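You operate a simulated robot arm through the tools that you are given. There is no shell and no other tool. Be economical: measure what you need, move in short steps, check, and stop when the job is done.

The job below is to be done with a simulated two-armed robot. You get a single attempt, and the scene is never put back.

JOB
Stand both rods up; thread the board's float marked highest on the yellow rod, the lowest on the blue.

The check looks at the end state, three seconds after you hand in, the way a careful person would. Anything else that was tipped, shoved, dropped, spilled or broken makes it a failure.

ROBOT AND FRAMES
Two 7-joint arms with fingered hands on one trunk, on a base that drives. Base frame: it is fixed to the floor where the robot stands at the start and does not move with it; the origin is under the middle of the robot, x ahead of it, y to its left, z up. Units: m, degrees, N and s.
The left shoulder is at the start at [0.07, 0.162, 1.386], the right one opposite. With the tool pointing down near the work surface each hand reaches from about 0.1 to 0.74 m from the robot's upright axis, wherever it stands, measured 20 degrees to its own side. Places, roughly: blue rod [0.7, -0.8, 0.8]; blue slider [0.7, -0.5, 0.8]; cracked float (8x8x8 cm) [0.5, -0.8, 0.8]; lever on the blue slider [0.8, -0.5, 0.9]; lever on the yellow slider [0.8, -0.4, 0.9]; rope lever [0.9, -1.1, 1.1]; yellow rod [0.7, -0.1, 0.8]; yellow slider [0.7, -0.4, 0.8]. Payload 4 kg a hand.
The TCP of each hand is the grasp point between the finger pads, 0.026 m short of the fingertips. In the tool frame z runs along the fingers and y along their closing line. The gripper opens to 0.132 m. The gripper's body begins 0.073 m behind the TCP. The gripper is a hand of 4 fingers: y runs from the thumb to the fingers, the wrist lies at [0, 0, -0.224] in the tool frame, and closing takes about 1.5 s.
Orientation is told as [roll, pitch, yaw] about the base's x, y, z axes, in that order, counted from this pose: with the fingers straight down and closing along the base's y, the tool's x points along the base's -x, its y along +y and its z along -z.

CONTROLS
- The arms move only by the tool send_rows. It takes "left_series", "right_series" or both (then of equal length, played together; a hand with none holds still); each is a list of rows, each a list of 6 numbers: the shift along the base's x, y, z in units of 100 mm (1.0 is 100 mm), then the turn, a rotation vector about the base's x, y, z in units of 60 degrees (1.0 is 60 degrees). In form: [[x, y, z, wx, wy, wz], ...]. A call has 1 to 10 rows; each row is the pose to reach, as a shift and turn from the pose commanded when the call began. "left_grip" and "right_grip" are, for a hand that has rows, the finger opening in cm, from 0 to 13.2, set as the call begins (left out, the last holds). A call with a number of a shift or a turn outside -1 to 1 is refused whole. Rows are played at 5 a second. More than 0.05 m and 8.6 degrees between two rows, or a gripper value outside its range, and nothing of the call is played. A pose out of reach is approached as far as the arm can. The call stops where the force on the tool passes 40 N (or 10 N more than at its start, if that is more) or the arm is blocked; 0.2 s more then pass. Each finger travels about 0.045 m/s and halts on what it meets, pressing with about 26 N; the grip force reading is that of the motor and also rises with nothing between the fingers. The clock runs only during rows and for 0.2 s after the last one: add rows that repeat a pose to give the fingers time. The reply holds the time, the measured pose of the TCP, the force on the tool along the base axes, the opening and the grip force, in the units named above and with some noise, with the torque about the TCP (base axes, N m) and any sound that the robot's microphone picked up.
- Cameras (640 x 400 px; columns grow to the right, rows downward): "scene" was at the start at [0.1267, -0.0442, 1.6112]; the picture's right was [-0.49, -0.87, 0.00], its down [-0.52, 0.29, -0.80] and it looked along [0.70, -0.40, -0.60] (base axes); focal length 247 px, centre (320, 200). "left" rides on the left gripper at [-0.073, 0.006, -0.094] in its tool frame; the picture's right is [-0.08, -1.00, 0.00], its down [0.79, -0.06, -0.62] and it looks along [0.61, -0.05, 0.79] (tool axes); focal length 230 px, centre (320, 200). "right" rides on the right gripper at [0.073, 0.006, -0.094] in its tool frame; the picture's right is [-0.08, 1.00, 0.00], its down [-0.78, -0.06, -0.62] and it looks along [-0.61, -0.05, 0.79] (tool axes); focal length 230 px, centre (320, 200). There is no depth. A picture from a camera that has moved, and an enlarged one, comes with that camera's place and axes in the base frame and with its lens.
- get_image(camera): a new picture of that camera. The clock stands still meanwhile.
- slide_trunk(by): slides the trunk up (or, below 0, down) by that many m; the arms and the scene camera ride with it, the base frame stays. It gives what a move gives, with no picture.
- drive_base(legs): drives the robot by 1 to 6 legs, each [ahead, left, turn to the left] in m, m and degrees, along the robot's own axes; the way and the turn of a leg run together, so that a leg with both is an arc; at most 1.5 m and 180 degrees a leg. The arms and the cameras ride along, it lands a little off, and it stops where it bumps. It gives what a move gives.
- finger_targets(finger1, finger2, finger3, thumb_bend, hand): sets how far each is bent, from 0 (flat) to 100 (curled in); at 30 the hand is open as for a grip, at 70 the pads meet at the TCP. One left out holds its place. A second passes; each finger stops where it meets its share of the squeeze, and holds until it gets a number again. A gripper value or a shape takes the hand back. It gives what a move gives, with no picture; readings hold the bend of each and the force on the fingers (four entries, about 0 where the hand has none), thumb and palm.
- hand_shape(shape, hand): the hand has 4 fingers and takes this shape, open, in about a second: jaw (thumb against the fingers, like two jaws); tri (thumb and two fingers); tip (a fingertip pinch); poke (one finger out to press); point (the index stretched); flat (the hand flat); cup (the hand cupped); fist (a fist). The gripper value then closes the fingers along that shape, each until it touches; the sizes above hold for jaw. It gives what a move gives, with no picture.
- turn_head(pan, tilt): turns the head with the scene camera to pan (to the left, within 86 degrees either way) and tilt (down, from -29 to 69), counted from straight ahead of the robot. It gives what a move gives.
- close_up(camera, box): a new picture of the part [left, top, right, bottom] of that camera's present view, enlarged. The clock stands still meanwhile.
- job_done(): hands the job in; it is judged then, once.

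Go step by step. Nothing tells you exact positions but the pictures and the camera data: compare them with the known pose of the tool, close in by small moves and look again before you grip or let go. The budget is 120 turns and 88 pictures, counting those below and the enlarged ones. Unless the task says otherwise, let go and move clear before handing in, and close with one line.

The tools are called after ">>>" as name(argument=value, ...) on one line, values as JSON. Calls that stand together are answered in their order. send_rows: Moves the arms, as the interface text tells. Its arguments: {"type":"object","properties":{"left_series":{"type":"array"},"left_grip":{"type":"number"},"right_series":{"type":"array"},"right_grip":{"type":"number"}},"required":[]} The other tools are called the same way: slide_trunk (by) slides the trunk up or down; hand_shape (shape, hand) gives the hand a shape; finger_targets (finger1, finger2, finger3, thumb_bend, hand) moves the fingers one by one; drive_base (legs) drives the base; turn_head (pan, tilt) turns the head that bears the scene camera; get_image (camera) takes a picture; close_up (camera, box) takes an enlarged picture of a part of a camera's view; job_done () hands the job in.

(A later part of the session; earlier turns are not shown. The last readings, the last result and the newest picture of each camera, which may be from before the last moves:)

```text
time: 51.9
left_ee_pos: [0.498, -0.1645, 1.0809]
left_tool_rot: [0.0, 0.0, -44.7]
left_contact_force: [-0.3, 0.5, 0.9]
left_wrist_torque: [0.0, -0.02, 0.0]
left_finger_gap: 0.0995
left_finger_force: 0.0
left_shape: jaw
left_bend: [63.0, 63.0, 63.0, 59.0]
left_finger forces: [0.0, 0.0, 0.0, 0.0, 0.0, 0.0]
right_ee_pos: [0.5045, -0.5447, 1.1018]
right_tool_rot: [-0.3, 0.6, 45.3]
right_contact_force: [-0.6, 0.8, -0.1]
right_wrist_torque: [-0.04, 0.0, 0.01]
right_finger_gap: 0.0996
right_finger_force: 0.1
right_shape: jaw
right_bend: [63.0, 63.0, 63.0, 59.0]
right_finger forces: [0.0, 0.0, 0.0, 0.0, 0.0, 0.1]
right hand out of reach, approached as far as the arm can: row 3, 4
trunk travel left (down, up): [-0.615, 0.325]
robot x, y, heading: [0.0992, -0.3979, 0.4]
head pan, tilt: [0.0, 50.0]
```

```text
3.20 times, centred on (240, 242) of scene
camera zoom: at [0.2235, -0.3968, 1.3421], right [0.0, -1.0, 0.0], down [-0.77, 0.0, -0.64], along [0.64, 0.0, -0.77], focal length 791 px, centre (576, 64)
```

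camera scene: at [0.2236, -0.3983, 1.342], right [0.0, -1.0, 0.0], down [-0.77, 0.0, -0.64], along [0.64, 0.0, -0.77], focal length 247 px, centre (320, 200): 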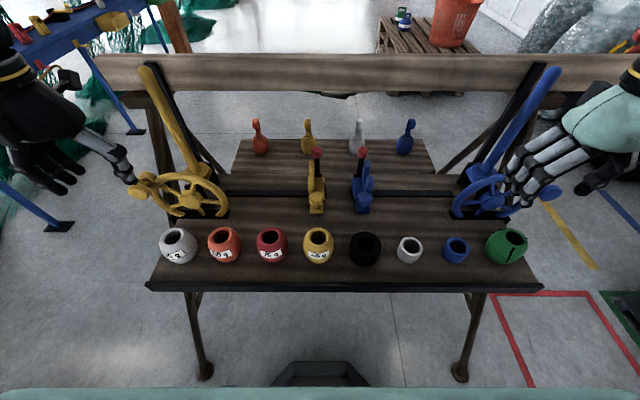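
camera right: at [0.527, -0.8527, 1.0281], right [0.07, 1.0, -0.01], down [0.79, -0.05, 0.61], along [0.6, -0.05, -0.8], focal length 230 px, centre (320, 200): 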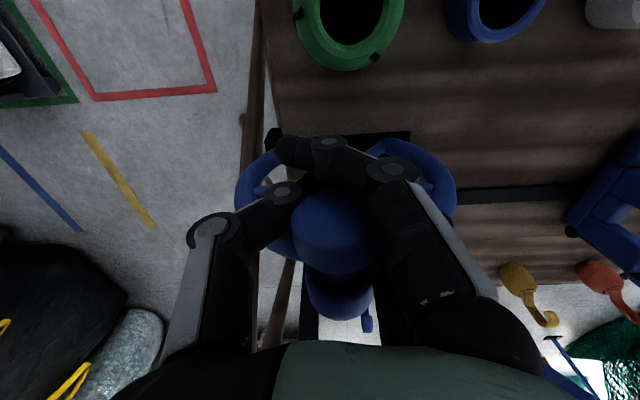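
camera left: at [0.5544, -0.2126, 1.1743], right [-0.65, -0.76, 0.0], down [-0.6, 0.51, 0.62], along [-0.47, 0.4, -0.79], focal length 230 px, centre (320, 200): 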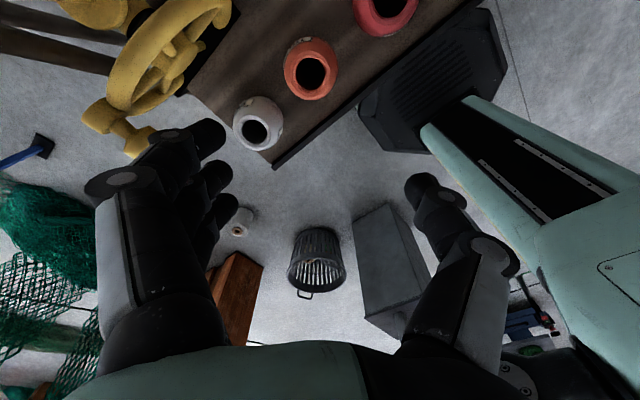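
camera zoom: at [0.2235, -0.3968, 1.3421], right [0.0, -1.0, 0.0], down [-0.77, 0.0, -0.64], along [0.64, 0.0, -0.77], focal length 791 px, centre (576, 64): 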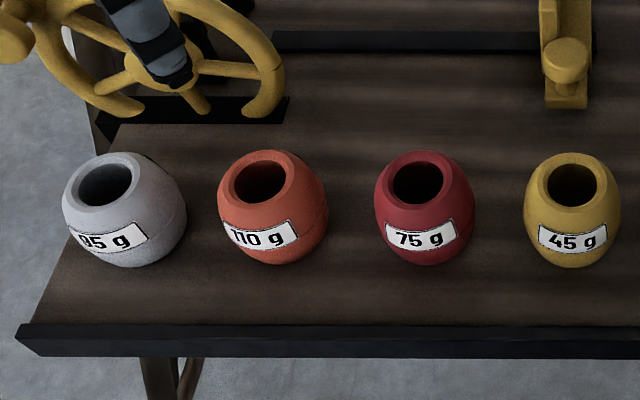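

Orange float centre ≈ (0.521, -0.170), top z≈0.851. I descend to just above first.

>>> send_rows(left_series=[[0.1, -0.03, -0.35, 0, 0, 0], [0.23, -0.05, -0.7, 0, 0, 0], [0.23, -0.05, -1.0, 0, 0, 0]])

>>> send_rows(left_series=[[0.0, 0, -0.35, 0, 0, 0], [0, 0, -0.6, 0, 0, 0]])

>>> get_image(camera="left")

>>> close_up(camera="scene", box=[140, 180, 340, 305])

```text
time: 52.7
left_ee_pos: [0.5236, -0.169, 0.9764]
left_tool_rot: [-0.1, 0.1, -44.7]
left_contact_force: [0.6, -0.4, -0.7]
left_wrist_torque: [-0.01, 0.01, 0.01]
left_finger_gap: 0.0996
left_finger_force: 0.0
left_shape: jaw
left_bend: [63.0, 63.0, 63.0, 59.0]
left_finger forces: [0.1, 0.1, 0.0, 0.1, 0.1, 0.0]
right_ee_pos: [0.5052, -0.5447, 1.0997]
right_tool_rot: [-0.1, 0.6, 45.3]
right_contact_force: [0.5, -0.3, 0.5]
right_wrist_torque: [-0.04, 0.04, 0.04]
right_finger_gap: 0.0995
right_finger_force: 0.1
right_shape: jaw
right_bend: [63.0, 63.0, 63.0, 59.0]
right_finger forces: [0.0, 0.0, 0.0, 0.0, 0.0, 0.1]
trunk travel left (down, up): [-0.615, 0.325]
robot x, y, heading: [0.0953, -0.3968, 0.2]
head pan, tilt: [0.0, 50.0]
```

```text
time: 53.3
left_ee_pos: [0.524, -0.1686, 0.9184]
left_tool_rot: [0.0, -0.1, -44.6]
left_contact_force: [0.2, 0.2, 0.0]
left_wrist_torque: [0.0, 0.0, 0.05]
left_finger_gap: 0.0999
left_finger_force: 0.0
left_shape: jaw
left_bend: [63.0, 63.0, 63.0, 59.0]
left_finger forces: [0.0, 0.0, 0.1, 0.0, 0.1, 0.0]
right_ee_pos: [0.5053, -0.5439, 1.099]
right_tool_rot: [-0.2, 0.6, 45.3]
right_contact_force: [0.2, 0.3, 0.0]
right_wrist_torque: [0.01, -0.01, 0.05]
right_finger_gap: 0.1002
right_finger_force: 0.1
right_shape: jaw
right_bend: [63.0, 63.0, 63.0, 59.0]
right_finger forces: [0.0, 0.0, 0.0, 0.1, 0.0, 0.0]
trunk travel left (down, up): [-0.615, 0.325]
robot x, y, heading: [0.0968, -0.3971, 0.3]
head pan, tilt: [0.0, 50.0]
```

```text
36 pictures are left
camera left: at [0.5801, -0.216, 1.0109], right [-0.65, -0.76, 0.0], down [-0.6, 0.51, 0.62], along [-0.47, 0.4, -0.79], focal length 230 px, centre (320, 200)
```

left: 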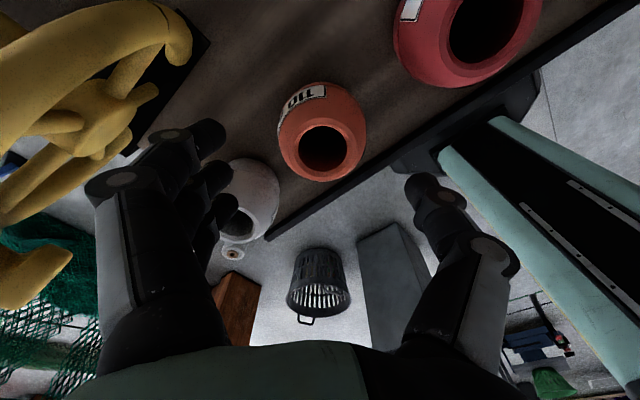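

```text
3.20 times, centred on (240, 242) of scene
camera zoom: at [0.2256, -0.3967, 1.3419], right [0.0, -1.0, 0.0], down [-0.77, 0.0, -0.64], along [0.64, 0.0, -0.77], focal length 791 px, centre (576, 64)
```

zoom: 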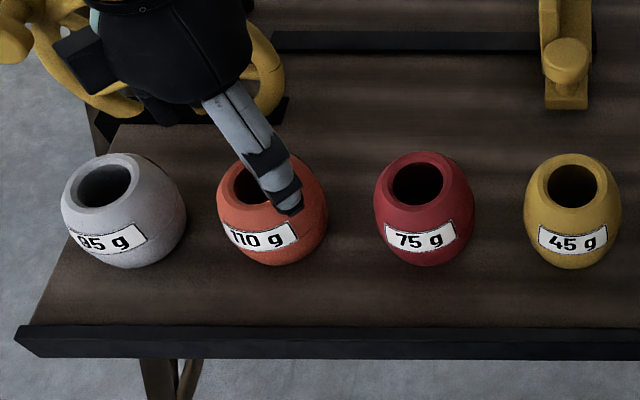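

Well centred. Descend to z 0.825 and close on the float.

>>> send_rows(left_series=[[-0.02, 0, -0.3, 0, 0, 0], [-0.02, 0, -0.6, 0, 0, 0], [-0.02, 0, -0.8, 0, 0, 0], [-0.02, 0, -0.92, 0, 0, 0]])

>>> send_rows(left_series=[[0, 0, 0, 0, 0, 0], [0, 0, 0, 0, 0, 0], [0, 0, 0, 0, 0, 0], [0, 0, 0, 0, 0, 0], [0, 0, 0, 0, 0, 0], [0, 0, 0, 0, 0, 0], [0, 0, 0, 0, 0, 0]], left_grip=5.5)

```text
time: 54.3
left_ee_pos: [0.5212, -0.1688, 0.8254]
left_tool_rot: [-0.2, 0.1, -44.7]
left_contact_force: [-0.4, -0.2, -0.3]
left_wrist_torque: [0.02, 0.0, 0.0]
left_finger_gap: 0.0996
left_finger_force: 0.1
left_shape: jaw
left_bend: [63.0, 63.0, 63.0, 59.0]
left_finger forces: [0.0, 0.0, 0.0, 0.0, 0.1, 0.0]
right_ee_pos: [0.5056, -0.5449, 1.0997]
right_tool_rot: [-0.3, 0.6, 45.3]
right_contact_force: [-0.2, 0.7, -0.4]
right_wrist_torque: [0.02, 0.01, -0.02]
right_finger_gap: 0.0999
right_finger_force: 0.1
right_shape: jaw
right_bend: [63.0, 63.0, 63.0, 59.0]
right_finger forces: [0.0, 0.0, 0.0, 0.0, 0.1, 0.1]
trunk travel left (down, up): [-0.615, 0.325]
robot x, y, heading: [0.0978, -0.394, 0.4]
head pan, tilt: [0.0, 50.0]
```

```text
time: 55.9
left_ee_pos: [0.5223, -0.1684, 0.8256]
left_tool_rot: [0.1, 0.2, -44.6]
left_contact_force: [0.1, 1.3, 0.0]
left_wrist_torque: [-0.01, 0.03, 0.01]
left_finger_gap: 0.0587
left_finger_force: 26.3
left_shape: jaw
left_bend: [73.0, 73.0, 73.0, 70.0]
left_finger forces: [8.2, 7.5, 8.1, 0.1, 23.5, 0.0]
right_ee_pos: [0.5051, -0.5446, 1.1001]
right_tool_rot: [-0.3, 0.6, 45.4]
right_contact_force: [-0.7, -0.1, 0.5]
right_wrist_torque: [0.03, 0.06, 0.02]
right_finger_gap: 0.0995
right_finger_force: 0.0
right_shape: jaw
right_bend: [63.0, 63.0, 63.0, 59.0]
right_finger forces: [0.1, 0.0, 0.1, 0.1, 0.0, 0.1]
trunk travel left (down, up): [-0.615, 0.325]
robot x, y, heading: [0.1, -0.3981, 0.6]
head pan, tilt: [0.0, 50.0]
```

Orange float is gripped firmly. Lift it 10 cm, then raise the trunk 0.3 m to clear the rod tips.

>>> send_rows(left_series=[[0, 0, 0.2, 0, 0, 0], [0, 0, 0.6, 0, 0, 0], [0, 0, 1.0, 0, 0, 0], [0, 0, 1.0, 0, 0, 0]])

>>> slide_trunk(by=0.3)

>>> get_image(camera="scene")

>>> get_image(camera="left")

```text
time: 56.9
left_ee_pos: [0.5217, -0.1693, 0.9258]
left_tool_rot: [-0.1, 0.2, -44.7]
left_contact_force: [-0.1, 0.4, -0.7]
left_wrist_torque: [-0.02, 0.01, -0.01]
left_finger_gap: 0.0586
left_finger_force: 25.7
left_shape: jaw
left_bend: [73.0, 73.0, 73.0, 70.0]
left_finger forces: [8.3, 7.4, 8.2, 0.0, 23.5, 0.0]
right_ee_pos: [0.5053, -0.5444, 1.0998]
right_tool_rot: [-0.2, 0.6, 45.3]
right_contact_force: [-0.1, -0.6, -0.5]
right_wrist_torque: [0.01, 0.02, 0.03]
right_finger_gap: 0.0997
right_finger_force: 0.0
right_shape: jaw
right_bend: [63.0, 63.0, 63.0, 59.0]
right_finger forces: [0.0, 0.0, 0.1, 0.0, 0.0, 0.0]
trunk travel left (down, up): [-0.615, 0.325]
robot x, y, heading: [0.0961, -0.3977, 0.3]
head pan, tilt: [0.0, 50.0]
```

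```text
time: 59.9
left_ee_pos: [0.5209, -0.1689, 1.2261]
left_tool_rot: [0.0, 0.1, -44.7]
left_contact_force: [0.0, 0.3, -0.5]
left_wrist_torque: [-0.05, 0.0, 0.01]
left_finger_gap: 0.059
left_finger_force: 26.3
left_shape: jaw
left_bend: [73.0, 73.0, 73.0, 70.0]
left_finger forces: [8.3, 7.5, 8.2, 0.0, 23.5, 0.0]
right_ee_pos: [0.5041, -0.5438, 1.4003]
right_tool_rot: [-0.2, 0.6, 45.3]
right_contact_force: [0.5, 0.0, 0.5]
right_wrist_torque: [-0.04, -0.02, -0.02]
right_finger_gap: 0.0999
right_finger_force: 0.1
right_shape: jaw
right_bend: [63.0, 63.0, 63.0, 59.0]
right_finger forces: [0.1, 0.0, 0.1, 0.0, 0.0, 0.0]
trunk travel left (down, up): [-0.915, 0.025]
robot x, y, heading: [0.0985, -0.3947, 0.2]
head pan, tilt: [0.0, 50.0]
```

```text
34 pictures are left
camera scene: at [0.2255, -0.397, 1.6419], right [0.0, -1.0, 0.0], down [-0.77, 0.0, -0.64], along [0.64, 0.0, -0.77], focal length 247 px, centre (320, 200)
```

scene: 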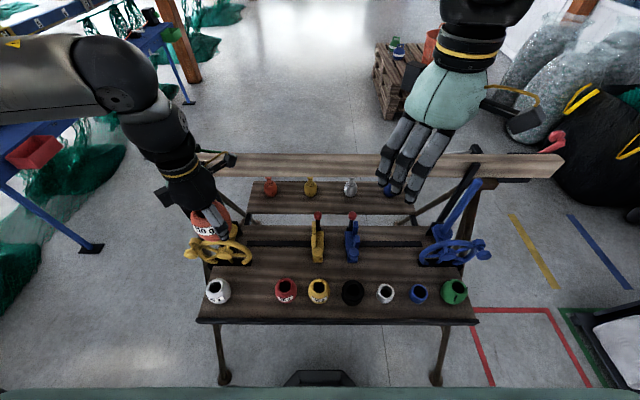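

```text
33 pictures are left
camera left: at [0.578, -0.2165, 1.3185], right [-0.65, -0.76, 0.0], down [-0.6, 0.51, 0.62], along [-0.47, 0.4, -0.79], focal length 230 px, centre (320, 200)
```

left: 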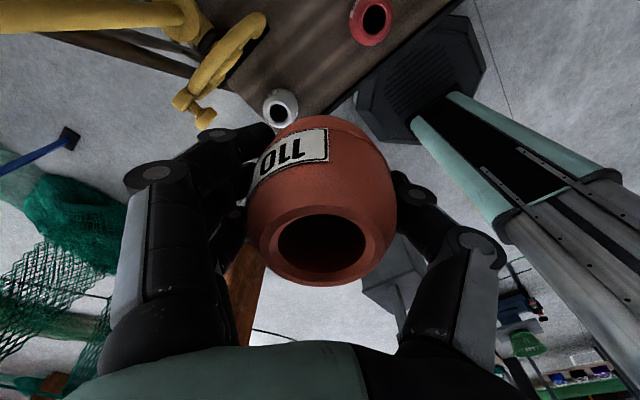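

The rod x resolves to 0.700 from two views of the blue tip (0.700, -0.835, 1.145). For the yellow tip I look with the right hand's camera, which faces that way.

>>> get_image(camera="right")

```text
32 pictures are left
camera right: at [0.4501, -0.5903, 1.4947], right [-0.65, 0.76, 0.0], down [0.6, 0.52, 0.61], along [0.46, 0.4, -0.79], focal length 230 px, centre (320, 200)
```

right: 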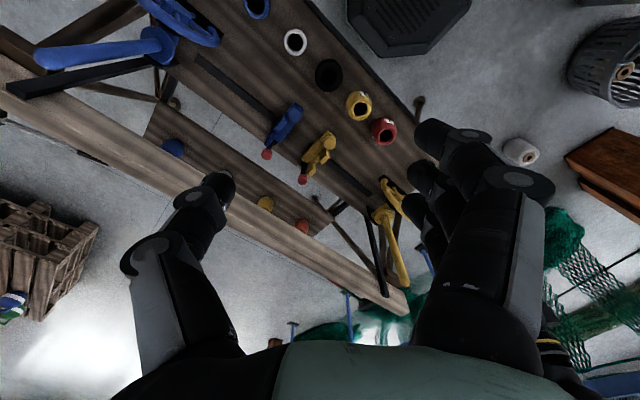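

>>> close_up(camera="right", box=[340, 190, 460, 300])

```text
3.64 times, centred on (400, 245) of right
camera zoom: at [0.4501, -0.5903, 1.4947], right [-0.65, 0.76, 0.0], down [0.6, 0.52, 0.61], along [0.46, 0.4, -0.79], focal length 837 px, centre (29, 36)
```

zoom: 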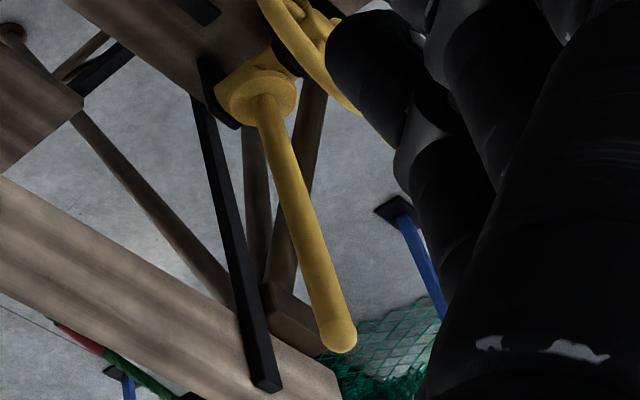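

Yellow rod stands at about (0.702, -0.074). I drive 0.13 m left, then turn the left hand back to yaw 0 while holding the float.

>>> drive_base(legs=[[0, 0.13, 0]])

>>> send_rows(left_series=[[0, 0, 0.1, 0, 0, 0.13], [0, 0, 0.2, 0, 0, 0.26], [0, 0, 0.2, 0, 0, 0.39], [0, 0, 0.2, 0, 0, 0.52], [0, 0, 0.2, 0, 0, 0.65], [0, 0, 0.2, 0, 0, 0.74]])

>>> get_image(camera="scene")

```text
time: 61.2
left_ee_pos: [0.5205, -0.0457, 1.2256]
left_tool_rot: [0.2, 0.1, -44.8]
left_contact_force: [0.7, -0.8, -0.4]
left_wrist_torque: [0.04, -0.03, 0.01]
left_finger_gap: 0.0588
left_finger_force: 26.1
left_shape: jaw
left_bend: [73.0, 73.0, 73.0, 70.0]
left_finger forces: [8.4, 7.4, 8.2, 0.1, 23.6, 0.0]
right_ee_pos: [0.505, -0.4199, 1.3988]
right_tool_rot: [0.0, 0.4, 45.2]
right_contact_force: [0.0, -0.1, 0.7]
right_wrist_torque: [0.05, 0.01, -0.04]
right_finger_gap: 0.0998
right_finger_force: 0.1
right_shape: jaw
right_bend: [63.0, 63.0, 63.0, 59.0]
right_finger forces: [0.1, 0.1, 0.0, 0.0, 0.0, 0.0]
trunk travel left (down, up): [-0.915, 0.025]
robot x, y, heading: [0.0969, -0.2676, 0.3]
head pan, tilt: [0.0, 50.0]
```

```text
time: 62.6
left_ee_pos: [0.5212, -0.0409, 1.2454]
left_tool_rot: [0.0, 0.1, -0.2]
left_contact_force: [-0.5, 0.1, -0.8]
left_wrist_torque: [0.0, 0.01, 0.01]
left_finger_gap: 0.0588
left_finger_force: 26.4
left_shape: jaw
left_bend: [73.0, 73.0, 73.0, 70.0]
left_finger forces: [8.3, 7.4, 8.2, 0.0, 23.5, 0.0]
right_ee_pos: [0.5034, -0.4163, 1.3989]
right_tool_rot: [-0.2, 0.5, 45.2]
right_contact_force: [-0.4, 0.5, 0.2]
right_wrist_torque: [-0.01, -0.01, 0.0]
right_finger_gap: 0.0998
right_finger_force: 0.0
right_shape: jaw
right_bend: [63.0, 63.0, 63.0, 59.0]
right_finger forces: [0.0, 0.0, 0.0, 0.0, 0.0, 0.0]
trunk travel left (down, up): [-0.915, 0.025]
robot x, y, heading: [0.0944, -0.2679, 0.2]
head pan, tilt: [0.0, 50.0]
```

```text
30 pictures are left
camera scene: at [0.2248, -0.2685, 1.6419], right [0.0, -1.0, 0.0], down [-0.77, 0.0, -0.64], along [0.64, 0.0, -0.77], focal length 247 px, centre (320, 200)
```

scene: 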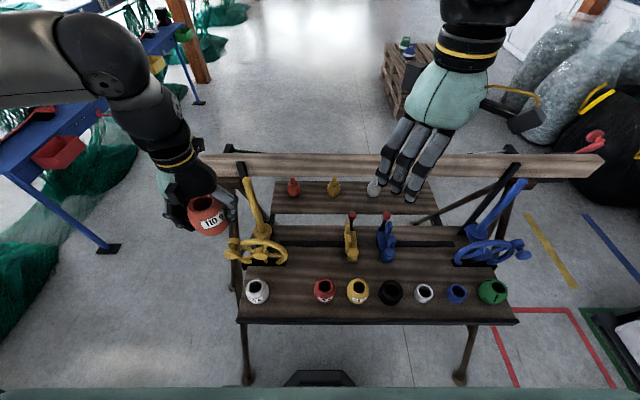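

>>> close_up(camera="scene", box=[160, 155, 320, 255])

```text
4.00 times, centred on (240, 205) of scene
camera zoom: at [0.2248, -0.2685, 1.6419], right [0.0, -1.0, 0.0], down [-0.77, 0.0, -0.64], along [0.64, 0.0, -0.77], focal length 989 px, centre (640, 180)
```

zoom: 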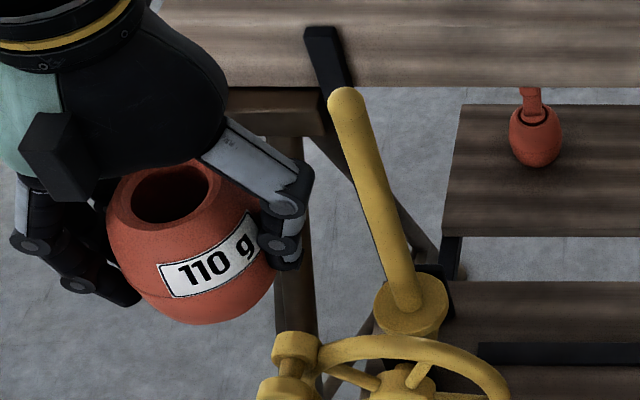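

Rod at about (0.700, -0.066), tip z≈1.155; float bottom is ~1.20. I move the float horizontally over the tip.

>>> send_rows(left_series=[[0.45, -0.05, 0, 0, 0, 0], [0.9, -0.11, 0, 0, 0, 0], [1.0, -0.15, 0, 0, 0, 0]])

>>> send_rows(left_series=[[0.4, -0.04, 0, 0, 0, 0], [0.76, -0.07, 0, 0, 0, 0], [0.76, -0.07, 0, 0, 0, 0]])

>>> close_up(camera="scene", box=[160, 130, 320, 230])

>>> get_image(camera="left")

```text
time: 63.4
left_ee_pos: [0.6212, -0.0566, 1.2437]
left_tool_rot: [0.0, 0.0, -0.3]
left_contact_force: [-0.5, 1.2, -0.9]
left_wrist_torque: [0.0, -0.01, 0.01]
left_finger_gap: 0.059
left_finger_force: 26.0
left_shape: jaw
left_bend: [73.0, 73.0, 73.0, 70.0]
left_finger forces: [8.4, 7.5, 8.1, 0.0, 23.4, 0.0]
right_ee_pos: [0.504, -0.4175, 1.4003]
right_tool_rot: [-0.3, 0.5, 45.2]
right_contact_force: [0.1, 0.3, 0.0]
right_wrist_torque: [0.0, 0.0, -0.03]
right_finger_gap: 0.0998
right_finger_force: 0.0
right_shape: jaw
right_bend: [63.0, 63.0, 63.0, 59.0]
right_finger forces: [0.0, 0.0, 0.1, 0.0, 0.1, 0.1]
trunk travel left (down, up): [-0.915, 0.025]
robot x, y, heading: [0.0919, -0.2687, 0.2]
head pan, tilt: [0.0, 50.0]
```

```text
time: 64.2
left_ee_pos: [0.696, -0.0633, 1.2455]
left_tool_rot: [-0.1, 0.0, -0.4]
left_contact_force: [0.5, 0.4, -0.9]
left_wrist_torque: [0.0, -0.01, 0.01]
left_finger_gap: 0.0586
left_finger_force: 25.9
left_shape: jaw
left_bend: [73.0, 73.0, 73.0, 70.0]
left_finger forces: [8.4, 7.6, 8.2, 0.0, 23.4, 0.0]
right_ee_pos: [0.5025, -0.4162, 1.3999]
right_tool_rot: [-0.3, 0.5, 45.2]
right_contact_force: [-1.2, 0.2, -0.1]
right_wrist_torque: [-0.04, -0.03, 0.0]
right_finger_gap: 0.0995
right_finger_force: 0.1
right_shape: jaw
right_bend: [63.0, 63.0, 63.0, 59.0]
right_finger forces: [0.1, 0.0, 0.0, 0.0, 0.0, 0.0]
trunk travel left (down, up): [-0.915, 0.025]
robot x, y, heading: [0.096, -0.2695, 0.1]
head pan, tilt: [0.0, 50.0]
```

```text
4.00 times, centred on (240, 180) of scene
camera zoom: at [0.2228, -0.2675, 1.6421], right [0.0, -1.0, 0.0], down [-0.77, 0.0, -0.64], along [0.64, 0.0, -0.77], focal length 989 px, centre (640, 280)
```

zoom: 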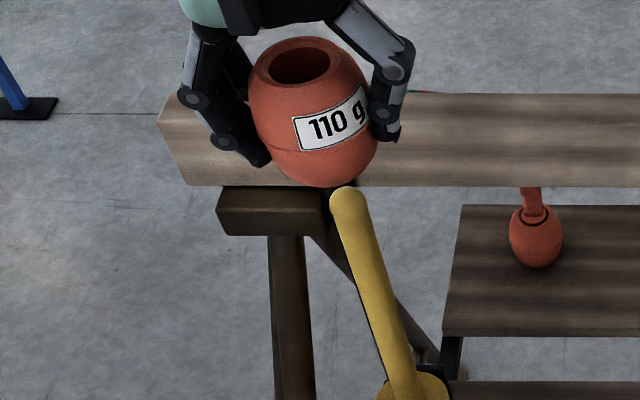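

```text
27 pictures are left
camera left: at [0.7689, -0.0569, 1.3382], right [0.07, -1.0, 0.0], down [-0.79, -0.06, 0.62], along [-0.61, -0.05, -0.79], focal length 230 px, centre (320, 200)
```

left: 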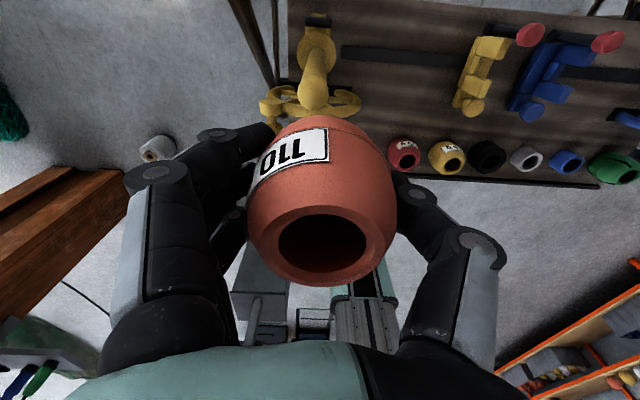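

Views disagree slightly in x (scene 0.703, left/right cameras ~0.716). I shift +1.5 cm x, +0.4 cm y and lower to just above the tip, where parallax is small, then re-check.

>>> send_rows(left_series=[[0.14, 0.04, 0, 0, 0, 0], [0.14, 0.04, -0.15, 0, 0, 0], [0.14, 0.04, -0.26, 0, 0, 0], [0.14, 0.04, -0.26, 0, 0, 0]])

>>> close_up(camera="scene", box=[190, 130, 290, 200])

>>> get_image(camera="left")

```text
time: 65.2
left_ee_pos: [0.7109, -0.0591, 1.2198]
left_tool_rot: [0.1, 0.0, -0.2]
left_contact_force: [0.2, 0.2, -1.3]
left_wrist_torque: [-0.02, 0.01, -0.01]
left_finger_gap: 0.0588
left_finger_force: 25.5
left_shape: jaw
left_bend: [73.0, 73.0, 73.0, 70.0]
left_finger forces: [8.4, 7.4, 8.3, 0.2, 23.4, 0.0]
right_ee_pos: [0.5049, -0.4165, 1.3984]
right_tool_rot: [-0.2, 0.6, 45.4]
right_contact_force: [-0.5, -1.2, 0.4]
right_wrist_torque: [0.02, 0.0, -0.02]
right_finger_gap: 0.1
right_finger_force: 0.1
right_shape: jaw
right_bend: [63.0, 63.0, 63.0, 59.0]
right_finger forces: [0.0, 0.0, 0.0, 0.0, 0.0, 0.0]
trunk travel left (down, up): [-0.915, 0.025]
robot x, y, heading: [0.0992, -0.2674, 0.1]
head pan, tilt: [0.0, 50.0]
```

```text
5.71 times, centred on (240, 165) of scene
camera zoom: at [0.2254, -0.2692, 1.6418], right [0.0, -1.0, 0.0], down [-0.77, 0.0, -0.64], along [0.64, 0.0, -0.77], focal length 1412 px, centre (777, 400)
```

zoom: 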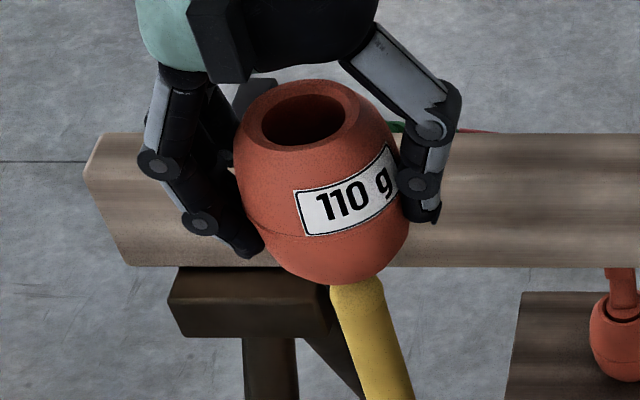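

```text
25 pictures are left
camera left: at [0.7845, -0.0542, 1.3127], right [0.07, -1.0, 0.0], down [-0.78, -0.06, 0.62], along [-0.62, -0.04, -0.79], focal length 230 px, centre (320, 200)
```

left: 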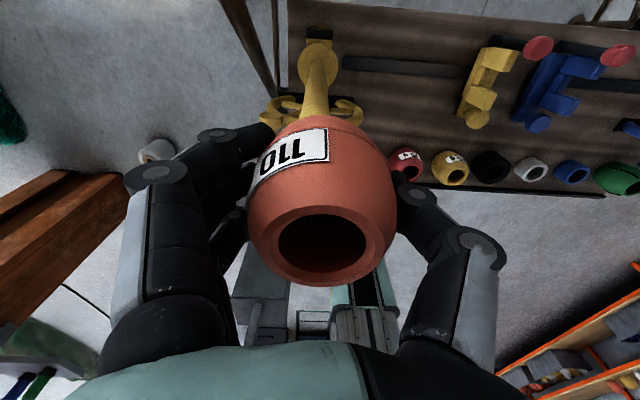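

In the scene view the float's axis lines up with the rod. I lower gently in small steps, watching force.

>>> send_rows(left_series=[[0, 0.02, -0.06, 0, 0, 0], [0, 0.02, -0.12, 0, 0, 0], [0, 0.02, -0.18, 0, 0, 0], [0, 0.02, -0.24, 0, 0, 0], [0, 0.02, -0.3, 0, 0, 0], [0, 0.02, -0.36, 0, 0, 0]])

>>> close_up(camera="scene", box=[190, 130, 290, 200])

```text
time: 66.6
left_ee_pos: [0.7119, -0.0559, 1.183]
left_tool_rot: [0.0, -0.1, -0.3]
left_contact_force: [3.9, 1.5, 4.5]
left_wrist_torque: [0.08, -0.23, -0.01]
left_finger_gap: 0.0586
left_finger_force: 25.7
left_shape: jaw
left_bend: [74.0, 73.0, 73.0, 70.0]
left_finger forces: [10.6, 7.8, 8.1, 0.0, 24.2, 0.0]
right_ee_pos: [0.5042, -0.4162, 1.4005]
right_tool_rot: [-0.2, 0.6, 45.3]
right_contact_force: [-0.1, 0.2, 0.1]
right_wrist_torque: [-0.04, -0.03, 0.01]
right_finger_gap: 0.0996
right_finger_force: 0.0
right_shape: jaw
right_bend: [63.0, 63.0, 63.0, 59.0]
right_finger forces: [0.0, 0.0, 0.0, 0.1, 0.0, 0.0]
trunk travel left (down, up): [-0.915, 0.025]
robot x, y, heading: [0.0961, -0.273, 0.1]
head pan, tilt: [0.0, 50.0]
```

```text
5.71 times, centred on (240, 165) of scene
camera zoom: at [0.2253, -0.2683, 1.642], right [0.0, -1.0, 0.0], down [-0.77, 0.0, -0.64], along [0.64, 0.0, -0.77], focal length 1412 px, centre (777, 400)
```

zoom: 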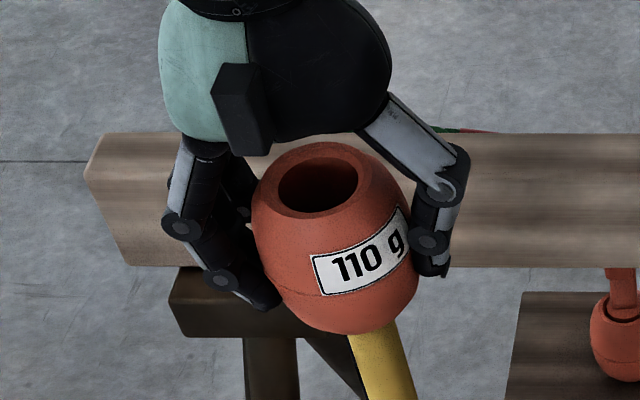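

Light contact with the rod toward +x of the hole; I shift +4 mm x, +1 mm y and continue down slowly.

>>> send_rows(left_series=[[0.02, 0.01, 0.02, 0, 0, 0], [0.05, 0.01, 0.0, 0, 0, 0], [0.05, 0.01, -0.06, 0, 0, 0], [0.05, 0.01, -0.12, 0, 0, 0], [0.05, 0.01, -0.18, 0, 0, 0]])

>>> close_up(camera="left", box=[220, 0, 440, 300])

```text
time: 67.8
left_ee_pos: [0.7164, -0.0562, 1.165]
left_tool_rot: [0.0, 0.0, -0.2]
left_contact_force: [0.4, -1.5, -0.7]
left_wrist_torque: [0.01, -0.02, 0.01]
left_finger_gap: 0.0587
left_finger_force: 25.7
left_shape: jaw
left_bend: [74.0, 73.0, 73.0, 70.0]
left_finger forces: [9.6, 7.6, 8.5, 0.0, 24.9, 0.1]
right_ee_pos: [0.5039, -0.4167, 1.3994]
right_tool_rot: [-0.3, 0.6, 45.2]
right_contact_force: [-1.3, 0.9, 0.0]
right_wrist_torque: [-0.01, 0.01, -0.03]
right_finger_gap: 0.0998
right_finger_force: 0.1
right_shape: jaw
right_bend: [63.0, 63.0, 63.0, 59.0]
right_finger forces: [0.0, 0.0, 0.0, 0.0, 0.0, 0.0]
trunk travel left (down, up): [-0.915, 0.025]
robot x, y, heading: [0.0971, -0.2684, 0.2]
head pan, tilt: [0.0, 50.0]
```

```text
1.33 times, centred on (330, 150) of left
camera zoom: at [0.79, -0.0504, 1.2582], right [0.07, -1.0, 0.0], down [-0.78, -0.06, 0.62], along [-0.62, -0.04, -0.79], focal length 307 px, centre (307, 267)
```

zoom: 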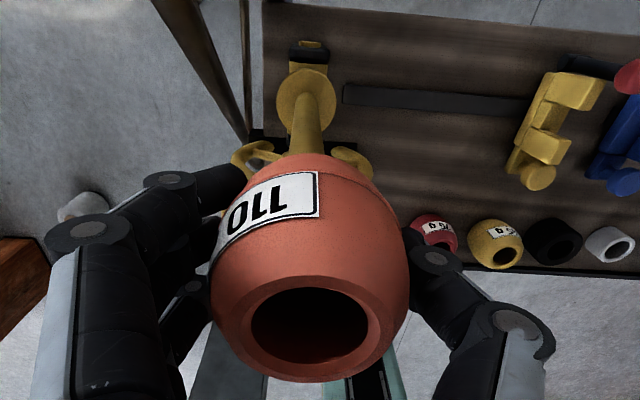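

Free of force and lower than the tip, so it seems threaded. Continue down 5 cm and look for the tip in the hole.

>>> send_rows(left_series=[[0, 0, -0.1, 0, 0, 0], [0, 0, -0.2, 0, 0, 0], [0, 0, -0.3, 0, 0, 0], [0, 0, -0.4, 0, 0, 0], [0, 0, -0.5, 0, 0, 0], [0, 0, -0.6, 0, 0, 0]])

>>> close_up(camera="left", box=[220, 0, 440, 300])

```text
time: 69.2
left_ee_pos: [0.7163, -0.0566, 1.1054]
left_tool_rot: [0.0, 0.1, -0.2]
left_contact_force: [0.7, 0.6, -1.6]
left_wrist_torque: [0.02, 0.02, 0.01]
left_finger_gap: 0.0588
left_finger_force: 26.3
left_shape: jaw
left_bend: [74.0, 73.0, 73.0, 70.0]
left_finger forces: [9.5, 7.7, 8.5, 0.0, 24.8, 0.1]
right_ee_pos: [0.5046, -0.4165, 1.4008]
right_tool_rot: [-0.2, 0.6, 45.2]
right_contact_force: [-0.4, -0.3, 0.7]
right_wrist_torque: [-0.01, 0.03, 0.01]
right_finger_gap: 0.0996
right_finger_force: 0.1
right_shape: jaw
right_bend: [63.0, 63.0, 63.0, 59.0]
right_finger forces: [0.0, 0.1, 0.0, 0.0, 0.0, 0.0]
trunk travel left (down, up): [-0.915, 0.025]
robot x, y, heading: [0.0947, -0.2706, 0.7]
head pan, tilt: [0.0, 50.0]
```

```text
1.33 times, centred on (330, 150) of left
camera zoom: at [0.7903, -0.0512, 1.1981], right [0.07, -1.0, 0.0], down [-0.78, -0.06, 0.62], along [-0.62, -0.04, -0.79], focal length 307 px, centre (307, 267)
```

zoom: 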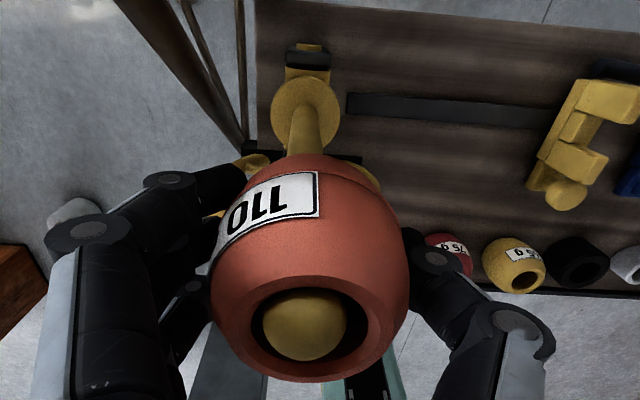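

The rod's tip shows centred in the hole. I lower with the trunk 0.12 m (straight down).

>>> slide_trunk(by=-0.12)

>>> close_up(camera="left", box=[220, 0, 440, 300])

```text
time: 70.0
left_ee_pos: [0.7156, -0.0586, 1.0668]
left_tool_rot: [-0.2, -0.4, -0.2]
left_contact_force: [1.4, 0.5, 6.4]
left_wrist_torque: [0.01, 0.06, 0.0]
left_finger_gap: 0.0585
left_finger_force: 26.3
left_shape: jaw
left_bend: [74.0, 73.0, 73.0, 70.0]
left_finger forces: [9.6, 7.8, 8.6, 0.0, 24.8, 7.8]
right_ee_pos: [0.5017, -0.4166, 1.3567]
right_tool_rot: [-0.2, 0.5, 45.4]
right_contact_force: [0.3, -0.9, 1.7]
right_wrist_torque: [0.01, 0.02, 0.0]
right_finger_gap: 0.0998
right_finger_force: 0.0
right_shape: jaw
right_bend: [63.0, 63.0, 63.0, 59.0]
right_finger forces: [0.0, 0.0, 0.0, 0.0, 0.0, 0.0]
trunk travel left (down, up): [-0.872, 0.068]
robot x, y, heading: [0.0972, -0.2674, 0.3]
head pan, tilt: [0.0, 50.0]
stopped: the force on the tool passed its limit at 48 N (the readings are from after the stop); the commanded pose is now the measured one
```

```text
1.33 times, centred on (330, 150) of left
camera zoom: at [0.7896, -0.0528, 1.1616], right [0.07, -1.0, 0.0], down [-0.79, -0.05, 0.61], along [-0.61, -0.05, -0.79], focal length 307 px, centre (307, 267)
```

zoom: 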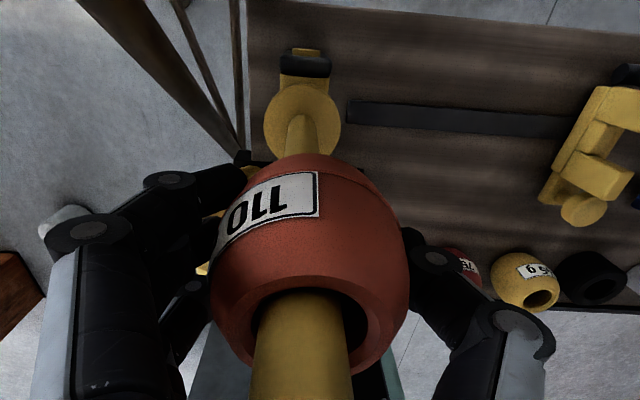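

The rod tip has reached the palm, so that's as low as this grip goes. The float is well threaded; I ease up 6 mm and open, letting it slide down the rod onto its collar.

>>> send_rows(left_series=[[0, 0, 0.06, 0, 0, 0]])

>>> send_rows(left_series=[[0, 0, 0, 0, 0, 0], [0, 0, 0, 0, 0, 0], [0, 0, 0, 0, 0, 0], [0, 0, 0, 0, 0, 0], [0, 0, 0, 0, 0, 0], [0, 0, 0, 0, 0, 0]], left_grip=11)

>>> get_image(camera="left")

```text
time: 70.3
left_ee_pos: [0.7177, -0.0573, 1.0715]
left_tool_rot: [-0.2, -0.2, -0.2]
left_contact_force: [0.1, 0.2, -0.5]
left_wrist_torque: [0.02, 0.0, 0.01]
left_finger_gap: 0.0585
left_finger_force: 25.8
left_shape: jaw
left_bend: [74.0, 73.0, 73.0, 70.0]
left_finger forces: [9.6, 7.7, 8.6, 0.0, 24.9, 0.0]
right_ee_pos: [0.5055, -0.4158, 1.3559]
right_tool_rot: [-0.1, 0.6, 45.3]
right_contact_force: [0.1, -0.4, -0.4]
right_wrist_torque: [-0.01, -0.02, 0.01]
right_finger_gap: 0.0999
right_finger_force: 0.0
right_shape: jaw
right_bend: [63.0, 63.0, 63.0, 59.0]
right_finger forces: [0.0, 0.1, 0.0, 0.1, 0.1, 0.0]
trunk travel left (down, up): [-0.872, 0.068]
robot x, y, heading: [0.0949, -0.2726, 0.3]
head pan, tilt: [0.0, 50.0]
```

```text
time: 71.8
left_ee_pos: [0.7177, -0.0593, 1.0717]
left_tool_rot: [-0.2, -0.2, -0.2]
left_contact_force: [0.1, -0.2, -0.4]
left_wrist_torque: [-0.05, 0.03, -0.02]
left_finger_gap: 0.1095
left_finger_force: 0.0
left_shape: jaw
left_bend: [56.0, 56.0, 56.0, 52.0]
left_finger forces: [0.0, 0.0, 0.0, 0.1, 0.1, 0.1]
right_ee_pos: [0.5048, -0.417, 1.3563]
right_tool_rot: [-0.2, 0.7, 45.3]
right_contact_force: [-0.1, -0.1, 0.0]
right_wrist_torque: [-0.06, 0.0, 0.02]
right_finger_gap: 0.0997
right_finger_force: 0.1
right_shape: jaw
right_bend: [63.0, 63.0, 63.0, 59.0]
right_finger forces: [0.0, 0.0, 0.0, 0.0, 0.0, 0.0]
trunk travel left (down, up): [-0.872, 0.068]
robot x, y, heading: [0.0989, -0.2695, 0.3]
head pan, tilt: [0.0, 50.0]
```

```text
20 pictures are left
camera left: at [0.7909, -0.0522, 1.1659], right [0.07, -1.0, 0.0], down [-0.79, -0.05, 0.61], along [-0.61, -0.05, -0.79], focal length 230 px, centre (320, 200)
```

left: 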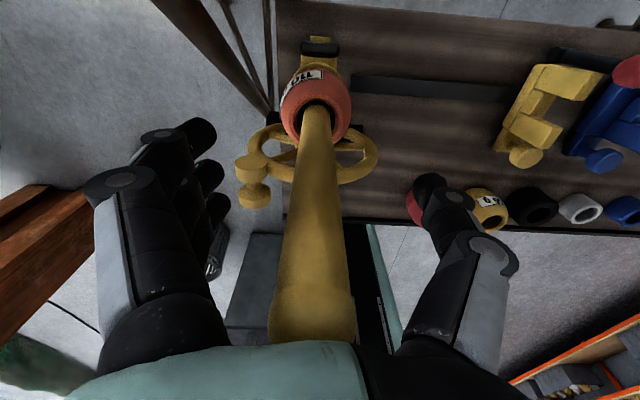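

The orange float sits at the base of the yellow rod. I lift the left hand straight up clear of the tip, then back.

>>> send_rows(left_series=[[0, 0, 0.45, 0, 0, 0], [0, 0, 0.9, 0, 0, 0], [0, 0, 1.0, 0, 0, 0], [0, 0, 1.0, 0, 0, 0]])

>>> send_rows(left_series=[[0, 0, 0.4, 0, 0, 0], [-0.1, 0, 0.8, 0, 0, 0], [-0.5, 0, 1.0, 0, 0, 0], [-0.95, 0, 1.0, 0, 0, 0]])

>>> send_rows(left_series=[[-0.4, 0, 0.2, 0, 0, 0], [-0.8, 0, 0.4, 0, 0, 0], [-1.0, 0, 0.6, 0, 0, 0]])

>>> drive_base(legs=[[0, 0.1, 0]])

>>> get_image(camera="scene")

```text
time: 72.8
left_ee_pos: [0.7176, -0.0581, 1.1726]
left_tool_rot: [-0.2, -0.1, -0.3]
left_contact_force: [-0.1, -0.2, 0.5]
left_wrist_torque: [0.01, 0.02, 0.03]
left_finger_gap: 0.1097
left_finger_force: 0.1
left_shape: jaw
left_bend: [56.0, 56.0, 56.0, 52.0]
left_finger forces: [0.1, 0.1, 0.0, 0.0, 0.0, 0.0]
right_ee_pos: [0.5056, -0.416, 1.355]
right_tool_rot: [-0.1, 0.6, 45.4]
right_contact_force: [-0.2, -0.2, -0.4]
right_wrist_torque: [-0.02, 0.01, -0.02]
right_finger_gap: 0.0997
right_finger_force: 0.0
right_shape: jaw
right_bend: [63.0, 63.0, 63.0, 59.0]
right_finger forces: [0.1, 0.0, 0.0, 0.0, 0.1, 0.0]
trunk travel left (down, up): [-0.872, 0.068]
robot x, y, heading: [0.0994, -0.2677, 0.5]
head pan, tilt: [0.0, 50.0]
```

```text
time: 73.8
left_ee_pos: [0.6204, -0.0584, 1.2742]
left_tool_rot: [-0.3, -0.4, -0.2]
left_contact_force: [-0.3, -0.6, 0.3]
left_wrist_torque: [0.04, -0.05, -0.03]
left_finger_gap: 0.1094
left_finger_force: 0.1
left_shape: jaw
left_bend: [56.0, 56.0, 56.0, 52.0]
left_finger forces: [0.0, 0.0, 0.0, 0.0, 0.0, 0.0]
right_ee_pos: [0.502, -0.4131, 1.3571]
right_tool_rot: [-0.3, 0.6, 45.4]
right_contact_force: [-0.3, 0.7, -0.9]
right_wrist_torque: [-0.02, -0.03, -0.02]
right_finger_gap: 0.0998
right_finger_force: 0.2
right_shape: jaw
right_bend: [63.0, 63.0, 63.0, 59.0]
right_finger forces: [0.0, 0.1, 0.0, 0.0, 0.0, 0.0]
trunk travel left (down, up): [-0.872, 0.068]
robot x, y, heading: [0.0958, -0.2632, 0.3]
head pan, tilt: [0.0, 50.0]
```

```text
time: 74.5
left_ee_pos: [0.5213, -0.0572, 1.334]
left_tool_rot: [-0.2, -0.1, -0.3]
left_contact_force: [-0.4, 0.7, 0.9]
left_wrist_torque: [0.0, 0.03, -0.06]
left_finger_gap: 0.1098
left_finger_force: 0.2
left_shape: jaw
left_bend: [56.0, 56.0, 56.0, 52.0]
left_finger forces: [0.0, 0.0, 0.0, 0.0, 0.0, 0.0]
right_ee_pos: [0.5043, -0.4163, 1.356]
right_tool_rot: [-0.1, 0.6, 45.3]
right_contact_force: [-0.3, -0.5, -0.4]
right_wrist_torque: [0.0, 0.02, -0.01]
right_finger_gap: 0.0998
right_finger_force: 0.2
right_shape: jaw
right_bend: [63.0, 63.0, 63.0, 59.0]
right_finger forces: [0.0, 0.1, 0.0, 0.0, 0.0, 0.0]
trunk travel left (down, up): [-0.872, 0.068]
robot x, y, heading: [0.0952, -0.2661, 0.2]
head pan, tilt: [0.0, 50.0]
```

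```text
time: 75.7
left_ee_pos: [0.5219, 0.0356, 1.3349]
left_tool_rot: [0.1, -0.2, -0.5]
left_contact_force: [-0.1, -0.8, -0.5]
left_wrist_torque: [0.03, -0.01, 0.04]
left_finger_gap: 0.1095
left_finger_force: 0.0
left_shape: jaw
left_bend: [56.0, 56.0, 56.0, 52.0]
left_finger forces: [0.1, 0.0, 0.0, 0.1, 0.1, 0.1]
right_ee_pos: [0.5028, -0.3245, 1.3563]
right_tool_rot: [0.0, 0.4, 45.3]
right_contact_force: [-0.1, -0.4, -0.8]
right_wrist_torque: [0.07, 0.01, -0.03]
right_finger_gap: 0.0996
right_finger_force: 0.0
right_shape: jaw
right_bend: [63.0, 63.0, 63.0, 59.0]
right_finger forces: [0.0, 0.0, 0.0, 0.1, 0.0, 0.0]
trunk travel left (down, up): [-0.872, 0.068]
robot x, y, heading: [0.0946, -0.1694, 0.3]
head pan, tilt: [0.0, 50.0]
```

```text
19 pictures are left
camera scene: at [0.2237, -0.1768, 1.5985], right [0.0, -1.0, -0.01], down [-0.77, 0.0, -0.64], along [0.64, 0.01, -0.77], focal length 247 px, centre (320, 200)
```

scene: 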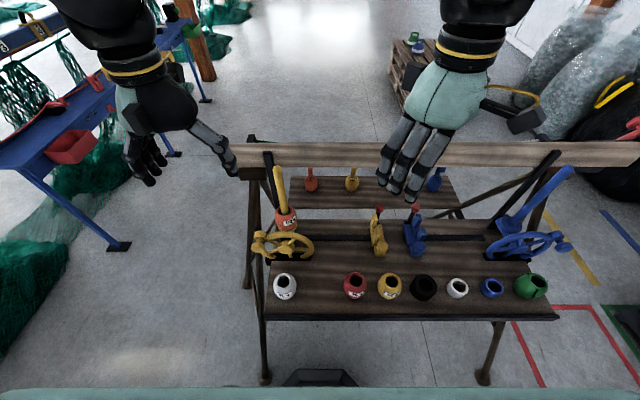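

Orange float is on the yellow rod. I lower the trunk 0.25 m and bring the right hand over the yellow 45 g float at about (0.519, -0.394).

>>> slide_trunk(by=-0.25)

>>> send_rows(right_series=[[0.1, -0.35, -0.1, 0, 0, 0], [0.16, -0.7, -0.4, 0, 0, 0], [0.16, -0.7, -0.8, 0, 0, 0], [0.16, -0.7, -1.0, 0, 0, 0], [0.16, -0.7, -1.0, 0, 0, 0]])

>>> get_image(camera="right")

```text
time: 78.3
left_ee_pos: [0.5232, 0.0416, 1.0837]
left_tool_rot: [-0.2, -0.2, -0.4]
left_contact_force: [0.2, 0.5, -0.2]
left_wrist_torque: [0.0, 0.01, -0.01]
left_finger_gap: 0.1095
left_finger_force: 0.0
left_shape: jaw
left_bend: [56.0, 56.0, 56.0, 52.0]
left_finger forces: [0.0, 0.0, 0.0, 0.0, 0.0, 0.0]
right_ee_pos: [0.5035, -0.3178, 1.1062]
right_tool_rot: [-0.2, 0.5, 45.1]
right_contact_force: [0.6, 0.0, 0.0]
right_wrist_torque: [0.03, -0.03, -0.01]
right_finger_gap: 0.0994
right_finger_force: 0.1
right_shape: jaw
right_bend: [63.0, 63.0, 63.0, 59.0]
right_finger forces: [0.0, 0.1, 0.0, 0.1, 0.1, 0.0]
trunk travel left (down, up): [-0.622, 0.318]
robot x, y, heading: [0.0964, -0.1657, 0.1]
head pan, tilt: [0.0, 50.0]
```

```text
time: 79.5
left_ee_pos: [0.5221, 0.0416, 1.0836]
left_tool_rot: [-0.2, -0.2, -0.4]
left_contact_force: [-0.2, 0.0, 0.3]
left_wrist_torque: [-0.03, 0.02, 0.03]
left_finger_gap: 0.1099
left_finger_force: 0.0
left_shape: jaw
left_bend: [56.0, 56.0, 56.0, 52.0]
left_finger forces: [0.0, 0.0, 0.1, 0.0, 0.1, 0.0]
right_ee_pos: [0.5185, -0.3872, 1.007]
right_tool_rot: [0.0, 0.6, 45.1]
right_contact_force: [-0.2, 0.9, 0.8]
right_wrist_torque: [-0.01, 0.01, 0.0]
right_finger_gap: 0.0998
right_finger_force: 0.1
right_shape: jaw
right_bend: [63.0, 63.0, 63.0, 59.0]
right_finger forces: [0.0, 0.1, 0.1, 0.1, 0.0, 0.0]
trunk travel left (down, up): [-0.622, 0.318]
robot x, y, heading: [0.1023, -0.1717, 0.1]
head pan, tilt: [0.0, 50.0]
```

```text
18 pictures are left
camera right: at [0.4642, -0.4333, 1.1022], right [-0.65, 0.76, 0.0], down [0.6, 0.52, 0.61], along [0.46, 0.4, -0.79], focal length 230 px, centre (320, 200)
```

right: 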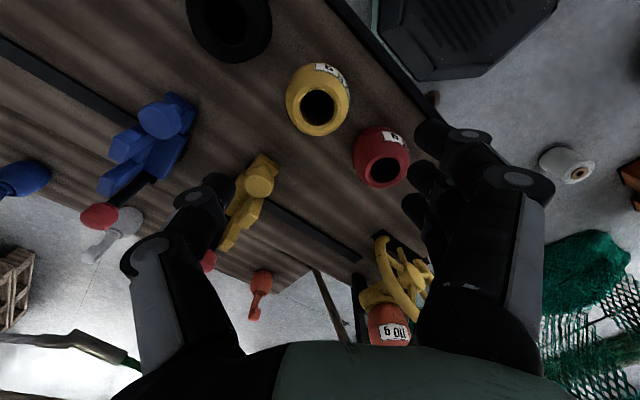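

Float centre at (0.518, -0.390): aligned within 3 mm. Descend and grip.

>>> send_rows(right_series=[[0, -0.03, -0.4, 0, 0, 0], [0, -0.03, -0.8, 0, 0, 0], [0, -0.03, -1.0, 0, 0, 0]])

>>> send_rows(right_series=[[0, 0, -0.3, 0, 0, 0], [0, 0, -0.6, 0, 0, 0], [0, 0, -0.82, 0, 0, 0]])

>>> get_image(camera="right")

```text
time: 80.3
left_ee_pos: [0.523, 0.043, 1.0829]
left_tool_rot: [-0.3, -0.2, -0.4]
left_contact_force: [-0.9, 0.1, 0.1]
left_wrist_torque: [0.0, 0.0, -0.04]
left_finger_gap: 0.1098
left_finger_force: 0.0
left_shape: jaw
left_bend: [56.0, 56.0, 56.0, 52.0]
left_finger forces: [0.0, 0.0, 0.1, 0.0, 0.1, 0.0]
right_ee_pos: [0.5199, -0.3908, 0.9072]
right_tool_rot: [0.0, 0.6, 45.3]
right_contact_force: [-0.5, 0.1, 0.0]
right_wrist_torque: [-0.03, 0.03, 0.0]
right_finger_gap: 0.0999
right_finger_force: 0.0
right_shape: jaw
right_bend: [63.0, 63.0, 63.0, 59.0]
right_finger forces: [0.0, 0.0, 0.0, 0.0, 0.1, 0.0]
trunk travel left (down, up): [-0.622, 0.318]
robot x, y, heading: [0.0963, -0.1686, 0.1]
head pan, tilt: [0.0, 50.0]
```

```text
time: 81.1
left_ee_pos: [0.522, 0.0425, 1.0831]
left_tool_rot: [-0.2, -0.2, -0.5]
left_contact_force: [0.3, -0.6, 0.6]
left_wrist_torque: [-0.04, -0.01, -0.01]
left_finger_gap: 0.1096
left_finger_force: 0.1
left_shape: jaw
left_bend: [56.0, 56.0, 56.0, 52.0]
left_finger forces: [0.1, 0.0, 0.1, 0.0, 0.0, 0.0]
right_ee_pos: [0.5202, -0.39, 0.8238]
right_tool_rot: [-0.1, 0.6, 45.1]
right_contact_force: [0.3, 0.7, -0.6]
right_wrist_torque: [0.05, 0.01, -0.03]
right_finger_gap: 0.1001
right_finger_force: 0.0
right_shape: jaw
right_bend: [63.0, 63.0, 63.0, 59.0]
right_finger forces: [0.0, 0.1, 0.1, 0.0, 0.0, 0.0]
trunk travel left (down, up): [-0.622, 0.318]
robot x, y, heading: [0.093, -0.1712, 0.2]
head pan, tilt: [0.0, 50.0]
```

```text
17 pictures are left
camera right: at [0.4651, -0.4353, 0.9186], right [-0.65, 0.76, 0.0], down [0.6, 0.52, 0.61], along [0.46, 0.4, -0.79], focal length 230 px, centre (320, 200)
```

right: 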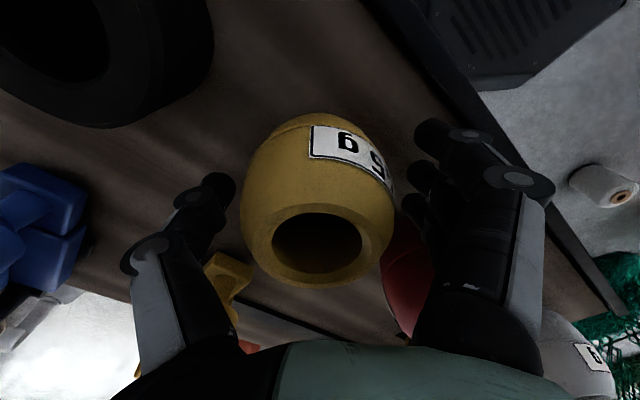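

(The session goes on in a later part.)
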